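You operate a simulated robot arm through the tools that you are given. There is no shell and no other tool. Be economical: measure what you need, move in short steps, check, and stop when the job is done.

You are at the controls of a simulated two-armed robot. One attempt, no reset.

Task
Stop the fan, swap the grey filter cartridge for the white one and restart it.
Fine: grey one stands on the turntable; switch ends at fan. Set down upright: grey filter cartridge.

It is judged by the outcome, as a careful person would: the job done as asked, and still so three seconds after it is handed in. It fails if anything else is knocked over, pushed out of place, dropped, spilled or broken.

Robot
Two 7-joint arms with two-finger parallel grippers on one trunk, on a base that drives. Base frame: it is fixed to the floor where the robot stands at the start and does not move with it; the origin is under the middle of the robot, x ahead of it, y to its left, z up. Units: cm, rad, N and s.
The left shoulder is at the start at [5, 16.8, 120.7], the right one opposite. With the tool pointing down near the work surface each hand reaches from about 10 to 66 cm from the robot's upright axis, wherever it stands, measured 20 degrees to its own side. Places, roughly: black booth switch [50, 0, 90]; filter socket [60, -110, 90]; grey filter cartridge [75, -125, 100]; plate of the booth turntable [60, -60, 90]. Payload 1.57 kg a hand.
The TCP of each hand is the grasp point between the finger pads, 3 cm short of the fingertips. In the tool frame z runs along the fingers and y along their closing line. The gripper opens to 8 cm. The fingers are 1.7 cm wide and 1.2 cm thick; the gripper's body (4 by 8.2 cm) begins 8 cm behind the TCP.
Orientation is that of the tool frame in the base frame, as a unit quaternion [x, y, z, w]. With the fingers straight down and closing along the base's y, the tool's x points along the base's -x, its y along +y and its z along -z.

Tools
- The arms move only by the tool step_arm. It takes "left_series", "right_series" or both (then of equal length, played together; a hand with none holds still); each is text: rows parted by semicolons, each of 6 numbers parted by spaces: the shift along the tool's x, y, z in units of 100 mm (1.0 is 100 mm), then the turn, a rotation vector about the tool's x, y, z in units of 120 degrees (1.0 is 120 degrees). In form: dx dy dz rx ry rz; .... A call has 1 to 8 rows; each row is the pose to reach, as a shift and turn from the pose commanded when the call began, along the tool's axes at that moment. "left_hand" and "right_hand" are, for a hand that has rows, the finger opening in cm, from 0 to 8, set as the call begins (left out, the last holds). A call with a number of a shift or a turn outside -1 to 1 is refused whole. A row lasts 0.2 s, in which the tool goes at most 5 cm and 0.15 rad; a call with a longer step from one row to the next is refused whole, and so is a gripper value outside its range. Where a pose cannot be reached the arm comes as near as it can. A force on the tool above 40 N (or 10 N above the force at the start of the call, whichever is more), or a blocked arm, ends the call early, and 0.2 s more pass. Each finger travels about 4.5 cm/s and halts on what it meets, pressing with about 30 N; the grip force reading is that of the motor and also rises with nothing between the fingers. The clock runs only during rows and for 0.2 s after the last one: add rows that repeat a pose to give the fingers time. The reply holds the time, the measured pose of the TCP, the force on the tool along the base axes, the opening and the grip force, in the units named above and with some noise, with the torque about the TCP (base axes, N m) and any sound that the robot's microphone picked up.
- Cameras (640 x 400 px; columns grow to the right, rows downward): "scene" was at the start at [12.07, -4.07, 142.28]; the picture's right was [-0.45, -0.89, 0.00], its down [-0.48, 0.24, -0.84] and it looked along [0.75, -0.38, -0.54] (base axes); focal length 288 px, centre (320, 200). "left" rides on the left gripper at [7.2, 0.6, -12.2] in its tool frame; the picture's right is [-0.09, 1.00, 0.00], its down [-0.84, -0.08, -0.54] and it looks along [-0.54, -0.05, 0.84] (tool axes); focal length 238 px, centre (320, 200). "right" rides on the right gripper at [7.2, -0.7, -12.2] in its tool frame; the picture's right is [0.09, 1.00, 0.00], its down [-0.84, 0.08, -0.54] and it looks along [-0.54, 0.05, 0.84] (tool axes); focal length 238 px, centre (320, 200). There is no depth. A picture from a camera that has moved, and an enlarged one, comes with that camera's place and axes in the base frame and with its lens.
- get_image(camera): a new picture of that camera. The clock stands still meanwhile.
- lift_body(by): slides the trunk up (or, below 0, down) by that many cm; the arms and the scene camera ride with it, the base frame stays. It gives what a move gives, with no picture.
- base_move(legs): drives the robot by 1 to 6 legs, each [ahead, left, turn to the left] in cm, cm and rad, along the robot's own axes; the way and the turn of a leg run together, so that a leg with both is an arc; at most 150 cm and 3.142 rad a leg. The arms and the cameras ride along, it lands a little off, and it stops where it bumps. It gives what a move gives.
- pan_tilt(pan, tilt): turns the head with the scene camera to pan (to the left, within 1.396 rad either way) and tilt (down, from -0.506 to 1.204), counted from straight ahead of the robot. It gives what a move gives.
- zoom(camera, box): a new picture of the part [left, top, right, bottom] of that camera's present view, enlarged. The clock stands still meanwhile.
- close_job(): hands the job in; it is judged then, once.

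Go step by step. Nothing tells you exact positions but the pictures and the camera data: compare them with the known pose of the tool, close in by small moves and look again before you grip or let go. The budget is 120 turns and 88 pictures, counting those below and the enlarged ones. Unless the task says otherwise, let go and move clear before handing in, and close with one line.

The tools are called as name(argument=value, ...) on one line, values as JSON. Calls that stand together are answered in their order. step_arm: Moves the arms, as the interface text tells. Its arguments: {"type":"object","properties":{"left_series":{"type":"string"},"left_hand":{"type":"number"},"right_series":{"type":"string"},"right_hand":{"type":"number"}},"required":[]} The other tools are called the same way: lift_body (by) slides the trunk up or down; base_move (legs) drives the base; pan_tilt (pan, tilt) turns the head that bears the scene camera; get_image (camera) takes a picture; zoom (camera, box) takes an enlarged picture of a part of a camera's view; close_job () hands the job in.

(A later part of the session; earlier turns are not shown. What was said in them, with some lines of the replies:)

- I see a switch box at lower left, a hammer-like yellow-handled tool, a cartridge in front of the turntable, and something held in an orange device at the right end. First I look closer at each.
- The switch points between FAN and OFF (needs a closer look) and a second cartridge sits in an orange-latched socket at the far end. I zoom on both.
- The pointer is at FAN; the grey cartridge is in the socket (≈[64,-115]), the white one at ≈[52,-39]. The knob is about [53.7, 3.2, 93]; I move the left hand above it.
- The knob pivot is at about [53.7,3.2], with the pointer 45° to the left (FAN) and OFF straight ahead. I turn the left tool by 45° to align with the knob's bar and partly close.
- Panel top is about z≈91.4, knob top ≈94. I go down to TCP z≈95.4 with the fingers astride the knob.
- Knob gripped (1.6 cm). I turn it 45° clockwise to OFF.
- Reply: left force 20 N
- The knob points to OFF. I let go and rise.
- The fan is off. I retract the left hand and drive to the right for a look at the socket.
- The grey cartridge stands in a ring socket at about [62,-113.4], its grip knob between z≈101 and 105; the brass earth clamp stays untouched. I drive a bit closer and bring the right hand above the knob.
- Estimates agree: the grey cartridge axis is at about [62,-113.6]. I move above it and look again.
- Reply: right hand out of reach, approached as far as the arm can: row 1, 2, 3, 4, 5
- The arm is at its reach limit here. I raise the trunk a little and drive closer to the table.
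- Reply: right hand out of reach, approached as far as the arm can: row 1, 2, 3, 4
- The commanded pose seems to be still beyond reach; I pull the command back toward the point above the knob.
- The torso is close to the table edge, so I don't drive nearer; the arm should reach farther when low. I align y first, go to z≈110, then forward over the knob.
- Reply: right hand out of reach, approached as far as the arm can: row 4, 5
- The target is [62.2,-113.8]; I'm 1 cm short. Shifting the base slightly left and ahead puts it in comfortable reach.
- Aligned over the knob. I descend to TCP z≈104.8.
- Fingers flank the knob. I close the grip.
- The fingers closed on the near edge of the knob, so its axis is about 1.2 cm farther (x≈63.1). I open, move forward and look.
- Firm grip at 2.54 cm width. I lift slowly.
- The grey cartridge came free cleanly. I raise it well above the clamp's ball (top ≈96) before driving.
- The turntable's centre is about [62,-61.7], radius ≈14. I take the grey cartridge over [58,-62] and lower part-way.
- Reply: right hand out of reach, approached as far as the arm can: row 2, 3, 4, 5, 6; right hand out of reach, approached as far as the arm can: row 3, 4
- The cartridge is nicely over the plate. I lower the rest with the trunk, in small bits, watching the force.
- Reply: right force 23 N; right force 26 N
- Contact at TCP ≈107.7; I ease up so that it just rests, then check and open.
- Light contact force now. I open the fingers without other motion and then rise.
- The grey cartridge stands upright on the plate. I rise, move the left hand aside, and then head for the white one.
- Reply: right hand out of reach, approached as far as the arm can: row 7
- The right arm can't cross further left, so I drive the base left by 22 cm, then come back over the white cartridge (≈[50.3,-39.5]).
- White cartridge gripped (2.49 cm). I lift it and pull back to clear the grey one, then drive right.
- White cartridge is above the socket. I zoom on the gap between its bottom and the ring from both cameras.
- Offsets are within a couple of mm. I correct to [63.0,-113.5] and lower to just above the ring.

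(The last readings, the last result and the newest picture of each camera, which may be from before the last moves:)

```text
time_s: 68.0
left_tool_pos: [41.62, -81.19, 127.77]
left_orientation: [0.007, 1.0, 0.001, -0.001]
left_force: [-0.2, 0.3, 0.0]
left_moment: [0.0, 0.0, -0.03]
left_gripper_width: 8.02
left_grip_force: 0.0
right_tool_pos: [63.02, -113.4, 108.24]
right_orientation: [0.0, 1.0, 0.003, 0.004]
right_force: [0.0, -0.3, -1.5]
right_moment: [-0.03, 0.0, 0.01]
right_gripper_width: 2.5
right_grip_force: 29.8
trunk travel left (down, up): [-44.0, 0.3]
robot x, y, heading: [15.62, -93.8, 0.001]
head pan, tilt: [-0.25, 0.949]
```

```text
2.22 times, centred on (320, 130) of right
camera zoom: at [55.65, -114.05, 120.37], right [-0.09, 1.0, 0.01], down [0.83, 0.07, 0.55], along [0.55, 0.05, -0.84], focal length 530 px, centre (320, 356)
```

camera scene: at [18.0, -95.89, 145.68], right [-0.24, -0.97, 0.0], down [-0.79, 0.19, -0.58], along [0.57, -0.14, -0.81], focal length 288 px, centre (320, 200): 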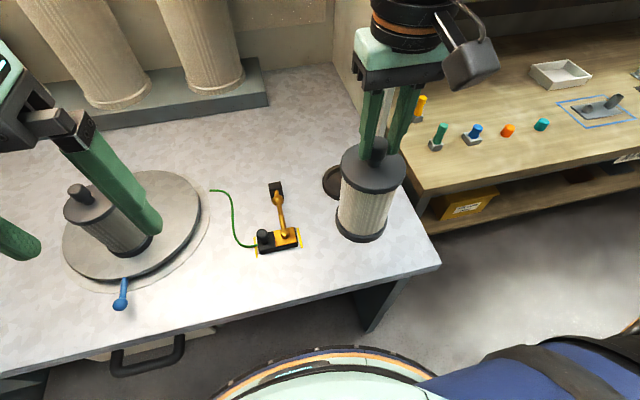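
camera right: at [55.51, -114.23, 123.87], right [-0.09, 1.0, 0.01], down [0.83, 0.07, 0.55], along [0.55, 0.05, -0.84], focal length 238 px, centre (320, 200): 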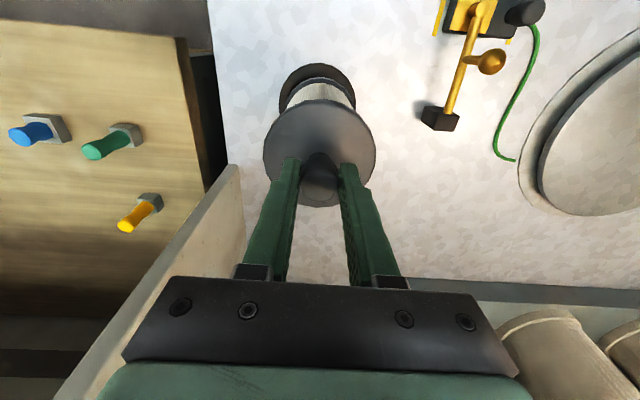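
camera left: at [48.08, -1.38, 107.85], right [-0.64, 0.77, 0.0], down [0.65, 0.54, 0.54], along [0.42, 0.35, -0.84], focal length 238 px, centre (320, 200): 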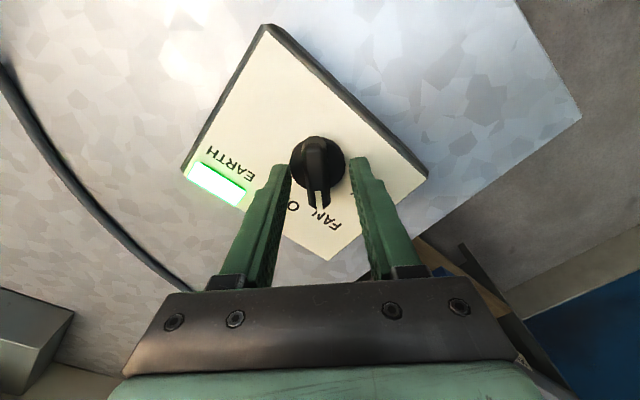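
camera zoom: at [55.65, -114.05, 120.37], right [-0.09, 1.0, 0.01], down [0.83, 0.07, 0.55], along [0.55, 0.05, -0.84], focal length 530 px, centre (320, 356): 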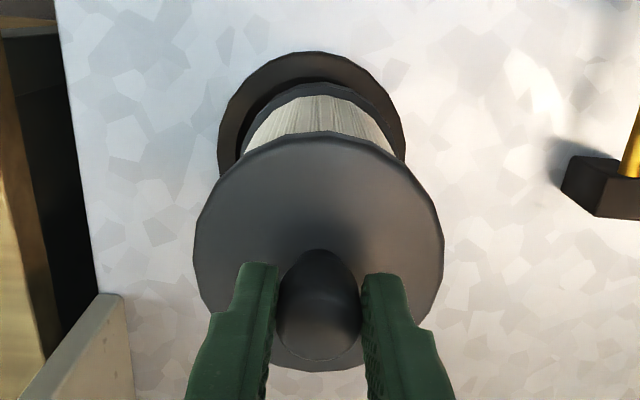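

The cartridge is ≈3 mm too far left; I shift by −0.3 cm in y and lower 1 cm gently.

step_arm(right_series="0 -0.03 0 0 0 0; 0 -0.03 0.03 0 0 0; 0 -0.03 0.06 0 0 0; 0 -0.03 0.1 0 0 0; 0 -0.03 0.13 0 0 0; 0 -0.03 0.13 0 0 0")

zoom(camera="scene", box=[320, 160, 400, 240])

zoom(camera="right", box=[250, 40, 390, 220])

```text
time_s: 69.4
left_tool_pos: [41.63, -81.09, 127.71]
left_orientation: [0.007, 1.0, 0.0, 0.0]
left_force: [-0.4, 0.6, -0.7]
left_moment: [-0.01, 0.04, -0.03]
left_gripper_width: 8.02
left_grip_force: 0.2
right_tool_pos: [62.99, -113.58, 106.84]
right_orientation: [0.001, 1.0, 0.004, 0.003]
right_force: [-0.1, -0.1, -1.7]
right_moment: [0.0, -0.01, 0.02]
right_gripper_width: 2.48
right_grip_force: 29.9
trunk travel left (down, up): [-44.0, 0.3]
robot x, y, heading: [15.68, -94.46, -0.003]
head pan, tilt: [-0.25, 0.949]
```

```text
5.00 times, centred on (360, 200) of scene
camera zoom: at [26.73, -95.98, 145.68], right [-0.25, -0.97, 0.0], down [-0.79, 0.2, -0.58], along [0.56, -0.14, -0.81], focal length 1440 px, centre (120, 200)
```

zoom: 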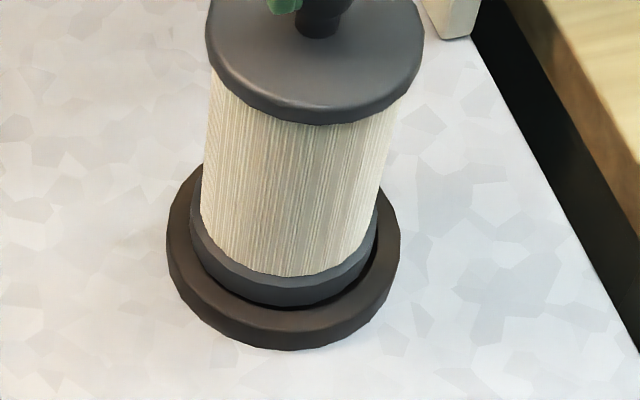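

```text
2.22 times, centred on (320, 130) of right
camera zoom: at [55.67, -114.3, 119.12], right [-0.09, 1.0, 0.01], down [0.83, 0.07, 0.55], along [0.54, 0.05, -0.84], focal length 530 px, centre (320, 356)
```

zoom: 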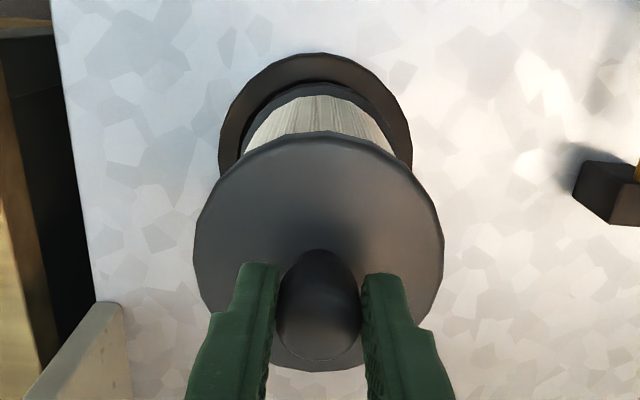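

It is entering the ring without contact force. I keep lowering gently.

step_arm(right_series="0 -0.01 0.03 0 0 0; 0 -0.01 0.06 0 0 0; 0 -0.01 0.09 0 0 0; 0 -0.01 0.12 0 0 0; 0 -0.01 0.15 0 0 0; 0 -0.01 0.15 0 0 0")

zoom(camera="scene", box=[320, 160, 400, 240])

```text
time_s: 70.8
left_tool_pos: [41.71, -81.13, 127.8]
left_orientation: [0.006, 1.0, -0.001, 0.001]
left_force: [0.4, 0.4, 1.0]
left_moment: [0.0, 0.01, 0.02]
left_gripper_width: 8.0
left_grip_force: 0.2
right_tool_pos: [63.06, -113.9, 105.58]
right_orientation: [0.0, 1.0, 0.003, 0.002]
right_force: [0.1, -0.2, -1.3]
right_moment: [-0.02, 0.02, 0.0]
right_gripper_width: 2.51
right_grip_force: 29.7
trunk travel left (down, up): [-44.0, 0.3]
robot x, y, heading: [15.71, -94.34, -0.004]
head pan, tilt: [-0.25, 0.949]
```

```text
5.00 times, centred on (360, 200) of scene
camera zoom: at [26.73, -95.98, 145.68], right [-0.25, -0.97, 0.0], down [-0.79, 0.2, -0.58], along [0.56, -0.14, -0.81], focal length 1440 px, centre (120, 200)
```

zoom: 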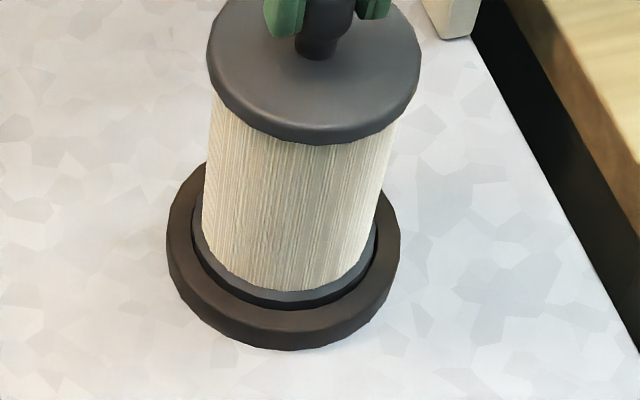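

step_arm(right_series="0 0 0.03 0 0 0; 0 0 0.05 0 0 0; 0 0 0.07 0 0 0; 0 0 0.09 0 0 0; 0 0 0.09 0 0 0")

zoom(camera="scene", box=[320, 140, 400, 240])

```text
time_s: 72.0
left_tool_pos: [41.48, -81.2, 127.64]
left_orientation: [0.006, 1.0, 0.0, 0.001]
left_force: [0.4, -0.3, -0.7]
left_moment: [0.01, -0.01, -0.01]
left_gripper_width: 7.99
left_grip_force: 0.1
right_tool_pos: [63.04, -113.76, 104.82]
right_orientation: [0.001, 1.0, 0.004, 0.005]
right_force: [-2.9, -2.3, 16.9]
right_moment: [-0.47, 0.57, -0.05]
right_gripper_width: 2.53
right_grip_force: 30.1
trunk travel left (down, up): [-44.0, 0.3]
robot x, y, heading: [15.49, -93.95, -0.003]
head pan, tilt: [-0.25, 0.949]
```

```text
4.00 times, centred on (360, 190) of scene
camera zoom: at [26.53, -95.93, 145.72], right [-0.25, -0.97, 0.0], down [-0.79, 0.2, -0.58], along [0.56, -0.15, -0.81], focal length 1152 px, centre (160, 240)
```

zoom: 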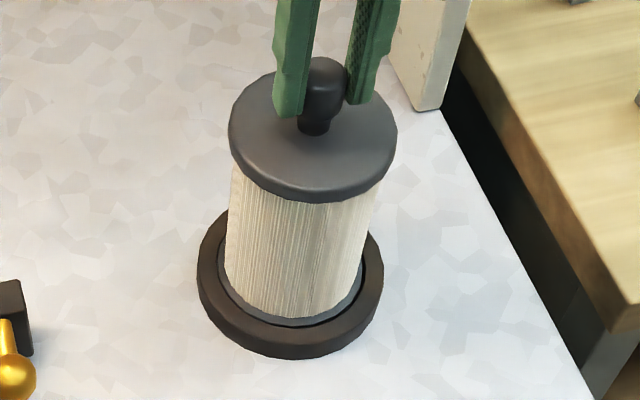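

Seated (same height as the grey one was). I relax the push, open, and check.

step_arm(right_series="0 0 -0.05 0 0 0; 0 0 -0.05 0 0 0")

step_arm(right_series="0 0 0 0 0 0; 0 0 0 0 0 0; 0 0 0 0 0 0; 0 0 0 0 0 0", right_hand=5)

step_arm(right_series="0 0 -0.3 0 0 0; 0 0 -0.6 0 0 0; 0 0 -0.9 0 0 0; 0 0 -1 0 0 0")

zoom(camera="scene", box=[320, 140, 400, 240])

```text
time_s: 72.6
left_tool_pos: [41.72, -81.21, 127.65]
left_orientation: [0.006, 1.0, 0.001, 0.0]
left_force: [-1.2, -0.8, 0.2]
left_moment: [0.0, 0.0, 0.01]
left_gripper_width: 7.98
left_grip_force: 0.0
right_tool_pos: [63.07, -113.97, 104.89]
right_orientation: [0.001, 1.0, 0.004, 0.003]
right_force: [3.8, 2.0, -5.5]
right_moment: [0.41, -0.45, 0.0]
right_gripper_width: 2.5
right_grip_force: 30.4
trunk travel left (down, up): [-44.0, 0.3]
robot x, y, heading: [15.64, -94.25, -0.0]
head pan, tilt: [-0.25, 0.949]
```

```text
time_s: 73.6
left_tool_pos: [41.71, -81.11, 127.64]
left_orientation: [0.006, 1.0, 0.0, 0.001]
left_force: [0.3, -0.3, 0.2]
left_moment: [0.03, 0.03, 0.03]
left_gripper_width: 7.99
left_grip_force: 0.0
right_tool_pos: [63.09, -113.87, 105.01]
right_orientation: [0.001, 1.0, 0.004, 0.003]
right_force: [0.9, -0.1, 0.1]
right_moment: [-0.01, 0.05, 0.0]
right_gripper_width: 4.96
right_grip_force: 0.0
trunk travel left (down, up): [-44.0, 0.3]
robot x, y, heading: [15.59, -93.9, 0.003]
head pan, tilt: [-0.25, 0.949]
```

```text
time_s: 74.6
left_tool_pos: [41.67, -81.25, 127.64]
left_orientation: [0.006, 1.0, 0.0, -0.001]
left_force: [0.6, 0.4, 1.0]
left_moment: [0.0, -0.01, 0.01]
left_gripper_width: 8.01
left_grip_force: 0.1
right_tool_pos: [63.08, -113.9, 114.98]
right_orientation: [0.001, 1.0, 0.004, 0.002]
right_force: [0.2, 0.2, -0.1]
right_moment: [0.04, 0.0, -0.02]
right_gripper_width: 4.98
right_grip_force: 0.1
trunk travel left (down, up): [-44.0, 0.3]
robot x, y, heading: [15.72, -93.99, -0.002]
head pan, tilt: [-0.25, 0.949]
```

```text
4.00 times, centred on (360, 190) of scene
camera zoom: at [26.72, -95.98, 145.68], right [-0.25, -0.97, 0.0], down [-0.79, 0.2, -0.58], along [0.56, -0.14, -0.81], focal length 1152 px, centre (160, 240)
```

zoom: 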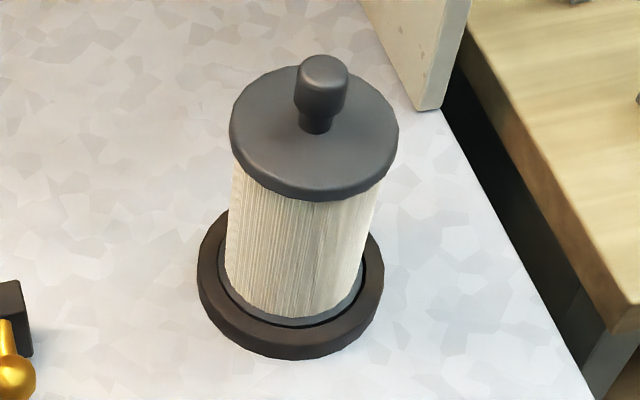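

The white cartridge sits in the socket. I retract the right hand, back off, and drive back to the switch.

step_arm(right_series="0.3 0 -0.3 0 0 0; 0.6 0 -0.6 0 0 0; 0.9 0 -0.9 0 0 0; 1 0 -0.9 0 0 0", right_hand=5)

step_arm(right_series="0.4 0 0 0 0 0; 0.8 0 0 0 0 0; 1 0 0 0 0 0")

base_move(legs=[[-15.7, 0, 0], [0, 94, 0]])

lift_body(by=-6.5)

pan_tilt(pan=-0.1, tilt=0.75)

get_image(camera="scene")

```text
time_s: 75.6
left_tool_pos: [41.75, -81.15, 127.65]
left_orientation: [0.006, 1.0, 0.0, 0.0]
left_force: [0.7, 1.1, 0.3]
left_moment: [0.02, -0.01, -0.02]
left_gripper_width: 8.01
left_grip_force: 0.1
right_tool_pos: [52.95, -113.92, 124.01]
right_orientation: [0.002, 1.0, 0.003, 0.003]
right_force: [0.6, -0.6, 0.5]
right_moment: [0.02, 0.03, 0.03]
right_gripper_width: 5.0
right_grip_force: 0.1
trunk travel left (down, up): [-44.0, 0.3]
robot x, y, heading: [15.45, -93.78, 0.004]
head pan, tilt: [-0.25, 0.949]
```

```text
time_s: 76.4
left_tool_pos: [41.63, -81.11, 127.73]
left_orientation: [0.006, 1.0, 0.0, 0.0]
left_force: [-0.1, 0.1, -0.1]
left_moment: [0.03, 0.03, 0.03]
left_gripper_width: 7.95
left_grip_force: 0.0
right_tool_pos: [42.94, -113.75, 123.98]
right_orientation: [0.002, 1.0, 0.003, 0.004]
right_force: [-0.3, 0.0, 0.1]
right_moment: [-0.01, 0.01, 0.0]
right_gripper_width: 5.02
right_grip_force: 0.0
trunk travel left (down, up): [-44.0, 0.3]
robot x, y, heading: [15.16, -93.94, -0.002]
head pan, tilt: [-0.25, 0.949]
```

```text
time_s: 82.4
left_tool_pos: [26.11, 13.36, 127.69]
left_orientation: [0.004, 1.0, -0.001, 0.0]
left_force: [-0.4, 0.5, 0.4]
left_moment: [-0.01, 0.03, 0.03]
left_gripper_width: 7.99
left_grip_force: 0.1
right_tool_pos: [27.66, -19.17, 123.99]
right_orientation: [0.0, 1.0, 0.004, 0.004]
right_force: [-0.4, -0.2, 0.3]
right_moment: [0.0, 0.02, -0.01]
right_gripper_width: 5.0
right_grip_force: 0.1
trunk travel left (down, up): [-44.0, 0.3]
robot x, y, heading: [-0.23, 0.03, 0.001]
head pan, tilt: [-0.25, 0.949]
```

```text
time_s: 83.4
left_tool_pos: [26.28, 13.39, 121.18]
left_orientation: [0.004, 1.0, 0.0, 0.0]
left_force: [-0.8, 0.1, -0.4]
left_moment: [0.01, 0.0, 0.03]
left_gripper_width: 7.99
left_grip_force: 0.1
right_tool_pos: [27.78, -19.3, 117.53]
right_orientation: [0.0, 1.0, 0.003, 0.003]
right_force: [0.4, -1.3, 0.7]
right_moment: [-0.02, 0.03, 0.03]
right_gripper_width: 5.01
right_grip_force: 0.1
trunk travel left (down, up): [-37.5, 6.8]
robot x, y, heading: [-0.1, 0.28, 0.009]
head pan, tilt: [-0.25, 0.949]
```

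```text
time_s: 84.1
left_tool_pos: [26.26, 13.38, 121.25]
left_orientation: [0.004, 1.0, 0.0, -0.001]
left_force: [0.7, -0.1, -0.5]
left_moment: [0.0, 0.01, -0.01]
left_gripper_width: 8.01
left_grip_force: 0.0
right_tool_pos: [27.74, -19.39, 117.42]
right_orientation: [-0.002, 1.0, 0.004, 0.004]
right_force: [0.3, -0.1, -0.4]
right_moment: [-0.01, -0.02, 0.02]
right_gripper_width: 5.0
right_grip_force: 0.1
trunk travel left (down, up): [-37.5, 6.8]
robot x, y, heading: [0.5, 0.52, 0.003]
head pan, tilt: [-0.099, 0.75]
```

```text
20 pictures are left
camera scene: at [12.53, -0.53, 140.73], right [-0.1, -1.0, 0.0], down [-0.68, 0.07, -0.73], along [0.73, -0.07, -0.68], focal length 288 px, centre (320, 200)
```

scene: 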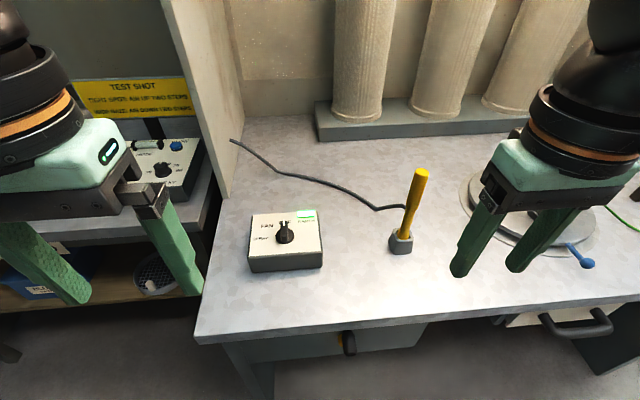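

Now the left hand goes back over the knob (≈[53.7,3.2]).

step_arm(left_series="-0.4 -0.2 0 0 0 0; -0.8 -0.4 0 0 0 0; -1 -0.6 0.2 0 0 0", left_hand=4)

step_arm(left_series="-0.4 -0.2 0.1 0 0 0; -0.8 -0.4 0.2 0 0 0; -1 -0.42 0.5 0 0 0")

step_arm(left_series="-0.4 0 0.2 0 0 0; -0.74 0 0.5 0 0 0; -0.74 0 0.9 0 0 0; -0.74 0 0.9 0 0 0")

zoom(camera="scene", box=[235, 150, 335, 280])

get_image(camera="left")

```text
time_s: 84.9
left_tool_pos: [36.32, 7.2, 118.97]
left_orientation: [0.003, 1.0, 0.001, 0.0]
left_force: [0.0, 0.4, 0.5]
left_moment: [-0.01, 0.0, 0.0]
left_gripper_width: 4.0
left_grip_force: 0.0
right_tool_pos: [27.73, -19.4, 117.49]
right_orientation: [-0.002, 1.0, 0.003, 0.002]
right_force: [-0.2, 0.4, 0.1]
right_moment: [-0.02, 0.01, 0.0]
right_gripper_width: 5.0
right_grip_force: 0.1
trunk travel left (down, up): [-37.5, 6.8]
robot x, y, heading: [0.13, -0.16, 0.006]
head pan, tilt: [-0.099, 0.75]
```

```text
time_s: 85.7
left_tool_pos: [46.19, 3.07, 114.26]
left_orientation: [0.003, 1.0, 0.0, 0.0]
left_force: [0.1, -0.5, 0.0]
left_moment: [0.0, 0.01, -0.02]
left_gripper_width: 4.01
left_grip_force: 0.1
right_tool_pos: [27.8, -19.37, 117.44]
right_orientation: [0.0, 1.0, 0.004, 0.003]
right_force: [-0.5, -0.4, 0.3]
right_moment: [0.01, 0.04, 0.03]
right_gripper_width: 4.99
right_grip_force: 0.1
trunk travel left (down, up): [-37.5, 6.8]
robot x, y, heading: [0.42, 0.34, 0.003]
head pan, tilt: [-0.099, 0.75]
```

```text
time_s: 86.7
left_tool_pos: [53.59, 3.01, 105.14]
left_orientation: [0.004, 1.0, 0.0, 0.0]
left_force: [-0.2, 0.2, -0.6]
left_moment: [-0.02, -0.04, 0.01]
left_gripper_width: 4.02
left_grip_force: 0.1
right_tool_pos: [27.72, -19.34, 117.57]
right_orientation: [-0.001, 1.0, 0.004, 0.003]
right_force: [-0.3, -0.2, 0.5]
right_moment: [0.02, -0.01, -0.03]
right_gripper_width: 5.02
right_grip_force: 0.0
trunk travel left (down, up): [-37.5, 6.8]
robot x, y, heading: [0.12, 0.38, 0.004]
head pan, tilt: [-0.099, 0.75]
```

```text
3.08 times, centred on (285, 215) of scene
camera zoom: at [12.51, -0.54, 140.74], right [-0.1, -1.0, 0.0], down [-0.68, 0.07, -0.73], along [0.73, -0.07, -0.68], focal length 886 px, centre (428, 154)
```

zoom: 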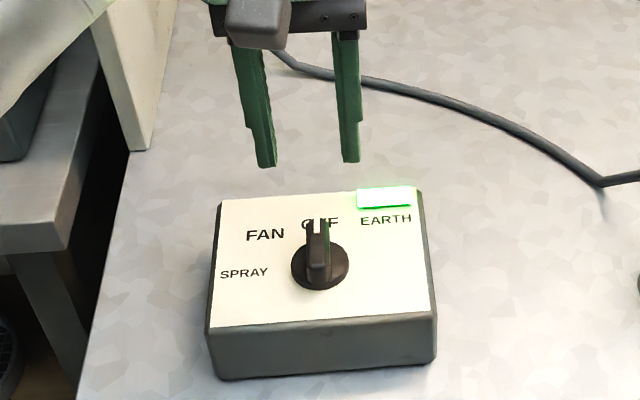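

```text
18 pictures are left
camera left: at [46.33, 3.71, 117.32], right [0.1, 0.99, 0.0], down [0.84, -0.08, 0.54], along [0.54, -0.05, -0.84], focal length 238 px, centre (320, 200)
```

left: 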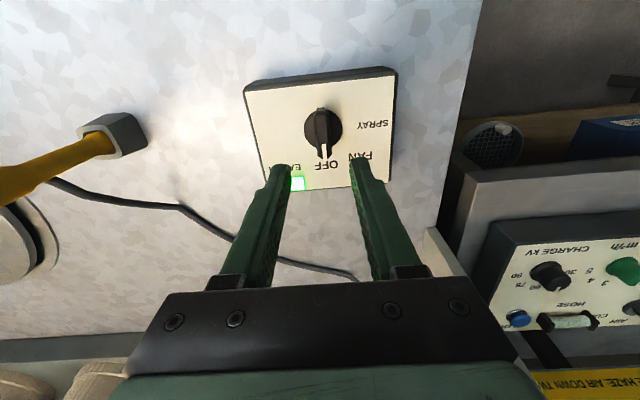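

step_arm(left_series="0 0.02 0.4 0 0 0; 0 0.02 0.7 0 0 0; 0 0.02 0.97 0 0 0; 0 0.02 0.97 0 0 0")

step_arm(left_series="0 0 0 0 0 0; 0 0 0 0 0 0; 0 0 0 0 0 0; 0 0 0 0 0 0", left_hand=0.8)

zoom(camera="scene", box=[235, 150, 335, 280])

```text
time_s: 87.7
left_tool_pos: [53.5, 3.15, 95.3]
left_orientation: [0.005, 1.0, 0.0, 0.001]
left_force: [0.5, -0.4, 0.2]
left_moment: [0.0, 0.01, -0.02]
left_gripper_width: 4.01
left_grip_force: 0.0
right_tool_pos: [27.76, -19.38, 117.44]
right_orientation: [0.0, 1.0, 0.003, 0.003]
right_force: [0.5, 0.5, -0.3]
right_moment: [-0.02, 0.0, 0.03]
right_gripper_width: 5.01
right_grip_force: 0.0
trunk travel left (down, up): [-37.5, 6.8]
robot x, y, heading: [0.19, 0.33, 0.002]
head pan, tilt: [-0.099, 0.75]
```

```text
time_s: 88.7
left_tool_pos: [53.38, 3.15, 95.38]
left_orientation: [0.003, 1.0, 0.0, 0.0]
left_force: [-1.5, 5.0, -0.2]
left_moment: [-0.19, 0.13, 0.27]
left_gripper_width: 1.57
left_grip_force: 31.3
right_tool_pos: [27.73, -19.2, 117.52]
right_orientation: [-0.001, 1.0, 0.003, 0.003]
right_force: [-0.2, 0.8, -1.0]
right_moment: [-0.03, 0.05, 0.0]
right_gripper_width: 5.0
right_grip_force: 0.1
trunk travel left (down, up): [-37.5, 6.8]
robot x, y, heading: [0.15, 0.46, 0.003]
head pan, tilt: [-0.099, 0.75]
```

```text
3.08 times, centred on (285, 215) of scene
camera zoom: at [12.52, -0.45, 140.73], right [-0.1, -1.0, 0.0], down [-0.68, 0.07, -0.73], along [0.73, -0.07, -0.68], focal length 886 px, centre (428, 154)
```

zoom: 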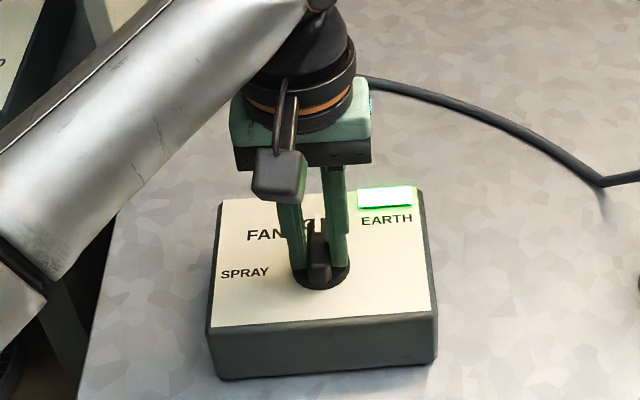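

step_arm(left_series="0 0 0 0 0 -0.0625; 0 0 0 0 0 -0.125; 0 0 0 0 0 -0.1875; 0 0 0 0 0 -0.25; 0 0 0 0 0 -0.3125; 0 0 0 0 0 -0.372; 0 0 0 0 0 -0.375")

step_arm(left_series="0 0 0 0 0 0; 0 0 0 0 0 0; 0 0 0 0 0 0; 0 0 0 0 0 0; 0 0 -0.4 0 0 0; 0 0 -0.8 0 0 0; 0 0 -1 0 0 0", left_hand=4)

zoom(camera="scene", box=[235, 150, 335, 280])

```text
time_s: 90.3
left_tool_pos: [53.58, 2.88, 95.31]
left_orientation: [-0.379, 0.925, 0.0, -0.002]
left_force: [3.0, -19.8, -19.7]
left_moment: [-0.36, -0.15, -0.1]
left_gripper_width: 1.61
left_grip_force: 31.0
right_tool_pos: [27.83, -19.48, 117.44]
right_orientation: [-0.001, 1.0, 0.005, 0.002]
right_force: [-0.3, 0.4, -0.3]
right_moment: [-0.02, -0.03, -0.02]
right_gripper_width: 5.01
right_grip_force: 0.1
trunk travel left (down, up): [-37.5, 6.8]
robot x, y, heading: [0.34, 0.63, 0.004]
head pan, tilt: [-0.099, 0.75]
```

```text
time_s: 91.9
left_tool_pos: [53.43, 3.0, 105.46]
left_orientation: [-0.379, 0.925, 0.0, 0.0]
left_force: [-0.8, 1.0, 0.4]
left_moment: [0.0, 0.0, 0.0]
left_gripper_width: 3.99
left_grip_force: 0.1
right_tool_pos: [27.74, -19.26, 117.43]
right_orientation: [-0.001, 1.0, 0.004, 0.004]
right_force: [-0.4, -0.3, -0.2]
right_moment: [0.0, 0.0, -0.01]
right_gripper_width: 5.0
right_grip_force: 0.0
trunk travel left (down, up): [-37.5, 6.8]
robot x, y, heading: [0.18, 0.23, 0.004]
head pan, tilt: [-0.099, 0.75]
```

```text
3.08 times, centred on (285, 215) of scene
camera zoom: at [12.52, -0.52, 140.73], right [-0.1, -1.0, 0.0], down [-0.68, 0.07, -0.73], along [0.73, -0.07, -0.68], focal length 886 px, centre (428, 154)
```

zoom: 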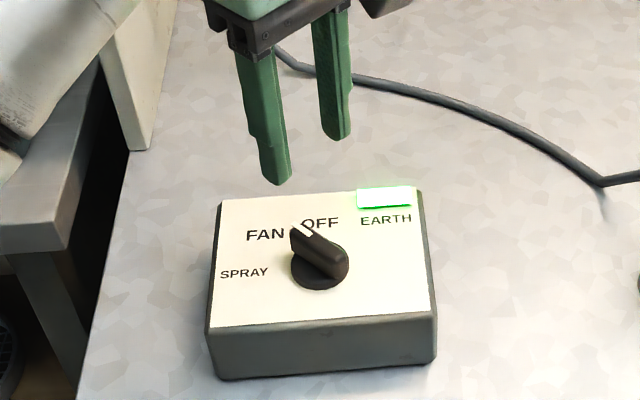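

The pointer is back at FAN, as at the start. I raise the left hand clear and take a last look at the whole table.

step_arm(left_series="0 0 -0.4 0 0 0; 0 0 -0.8 0 0 0; 0 0 -1 0 0 0")

pan_tilt(pan=-0.9, tilt=0.5)

get_image(camera="scene")

get_image(camera="left")

zoom(camera="scene", box=[240, 120, 420, 280])

```text
time_s: 92.7
left_tool_pos: [53.44, 3.15, 115.58]
left_orientation: [-0.379, 0.925, 0.001, 0.0]
left_force: [-0.5, 0.4, -0.3]
left_moment: [0.01, 0.0, 0.03]
left_gripper_width: 3.99
left_grip_force: 0.1
right_tool_pos: [27.65, -19.35, 117.47]
right_orientation: [-0.001, 1.0, 0.004, 0.004]
right_force: [-0.1, 0.4, 0.3]
right_moment: [0.01, -0.02, -0.01]
right_gripper_width: 5.01
right_grip_force: 0.2
trunk travel left (down, up): [-37.5, 6.8]
robot x, y, heading: [0.36, 0.8, 0.006]
head pan, tilt: [-0.099, 0.75]
```

```text
time_s: 93.9
left_tool_pos: [53.59, 3.0, 115.47]
left_orientation: [-0.379, 0.925, 0.0, 0.0]
left_force: [-0.6, -0.5, -0.2]
left_moment: [0.01, 0.02, 0.01]
left_gripper_width: 3.99
left_grip_force: 0.1
right_tool_pos: [27.77, -19.28, 117.43]
right_orientation: [-0.001, 1.0, 0.003, 0.004]
right_force: [0.3, -0.4, 0.5]
right_moment: [0.01, 0.03, -0.01]
right_gripper_width: 5.0
right_grip_force: 0.0
trunk travel left (down, up): [-37.5, 6.8]
robot x, y, heading: [-0.05, 0.4, 0.002]
head pan, tilt: [-0.901, 0.499]
```

```text
15 pictures are left
camera scene: at [9.95, -6.84, 142.93], right [-0.78, -0.62, 0.0], down [-0.3, 0.37, -0.88], along [0.55, -0.69, -0.48], focal length 288 px, centre (320, 200)
```

scene: 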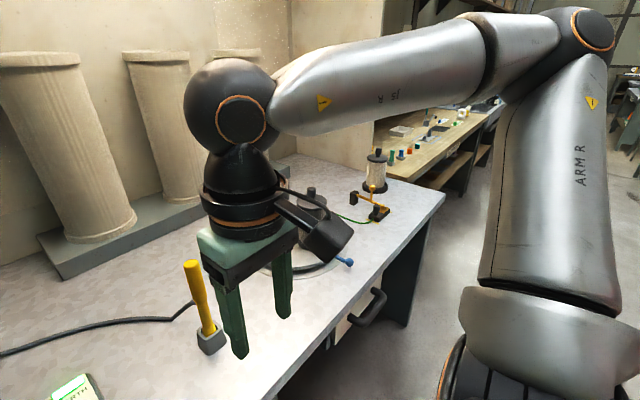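

```text
14 pictures are left
camera left: at [47.93, -1.5, 127.71], right [-0.63, 0.77, 0.0], down [0.65, 0.53, 0.54], along [0.42, 0.34, -0.84], focal length 238 px, centre (320, 200)
```

left: 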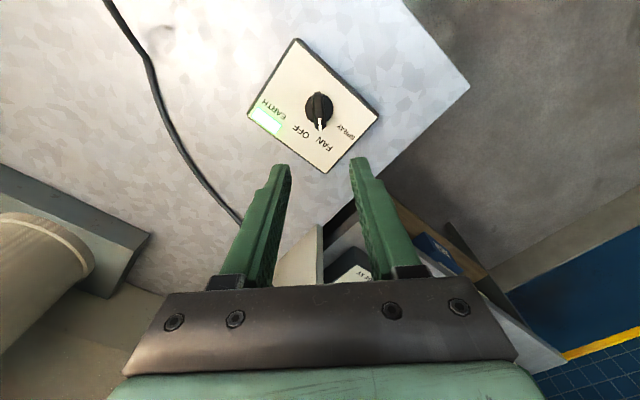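

```text
2.50 times, centred on (330, 200) of scene
camera zoom: at [9.95, -6.84, 142.93], right [-0.78, -0.62, 0.0], down [-0.3, 0.37, -0.88], along [0.55, -0.69, -0.48], focal length 720 px, centre (295, 200)
```

zoom: 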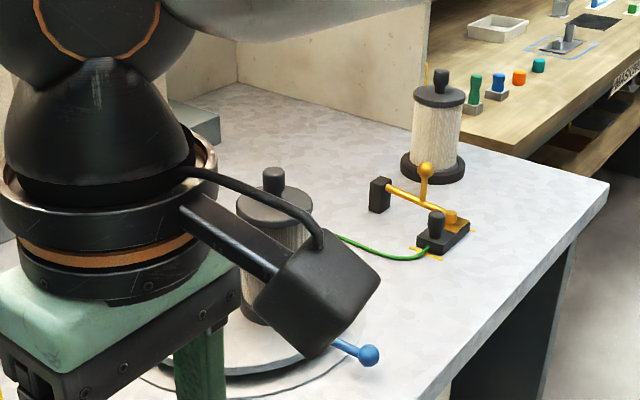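

The white cartridge is upright in the socket, the grey one is upright on the turntable, and the switch is at FAN. Earth clamp, tool and lamp are unchanged, so I hand the job in.

close_job()

```text
The job is handed in.
```

I turned the fan off and swapped the filters: the white cartridge is in the socket and the grey one stands upright on the turntable. I then turned the switch back to FAN; I checked that by the pointer only, as the microphone gave no fan sound. Nothing else looked moved in the final pictures.
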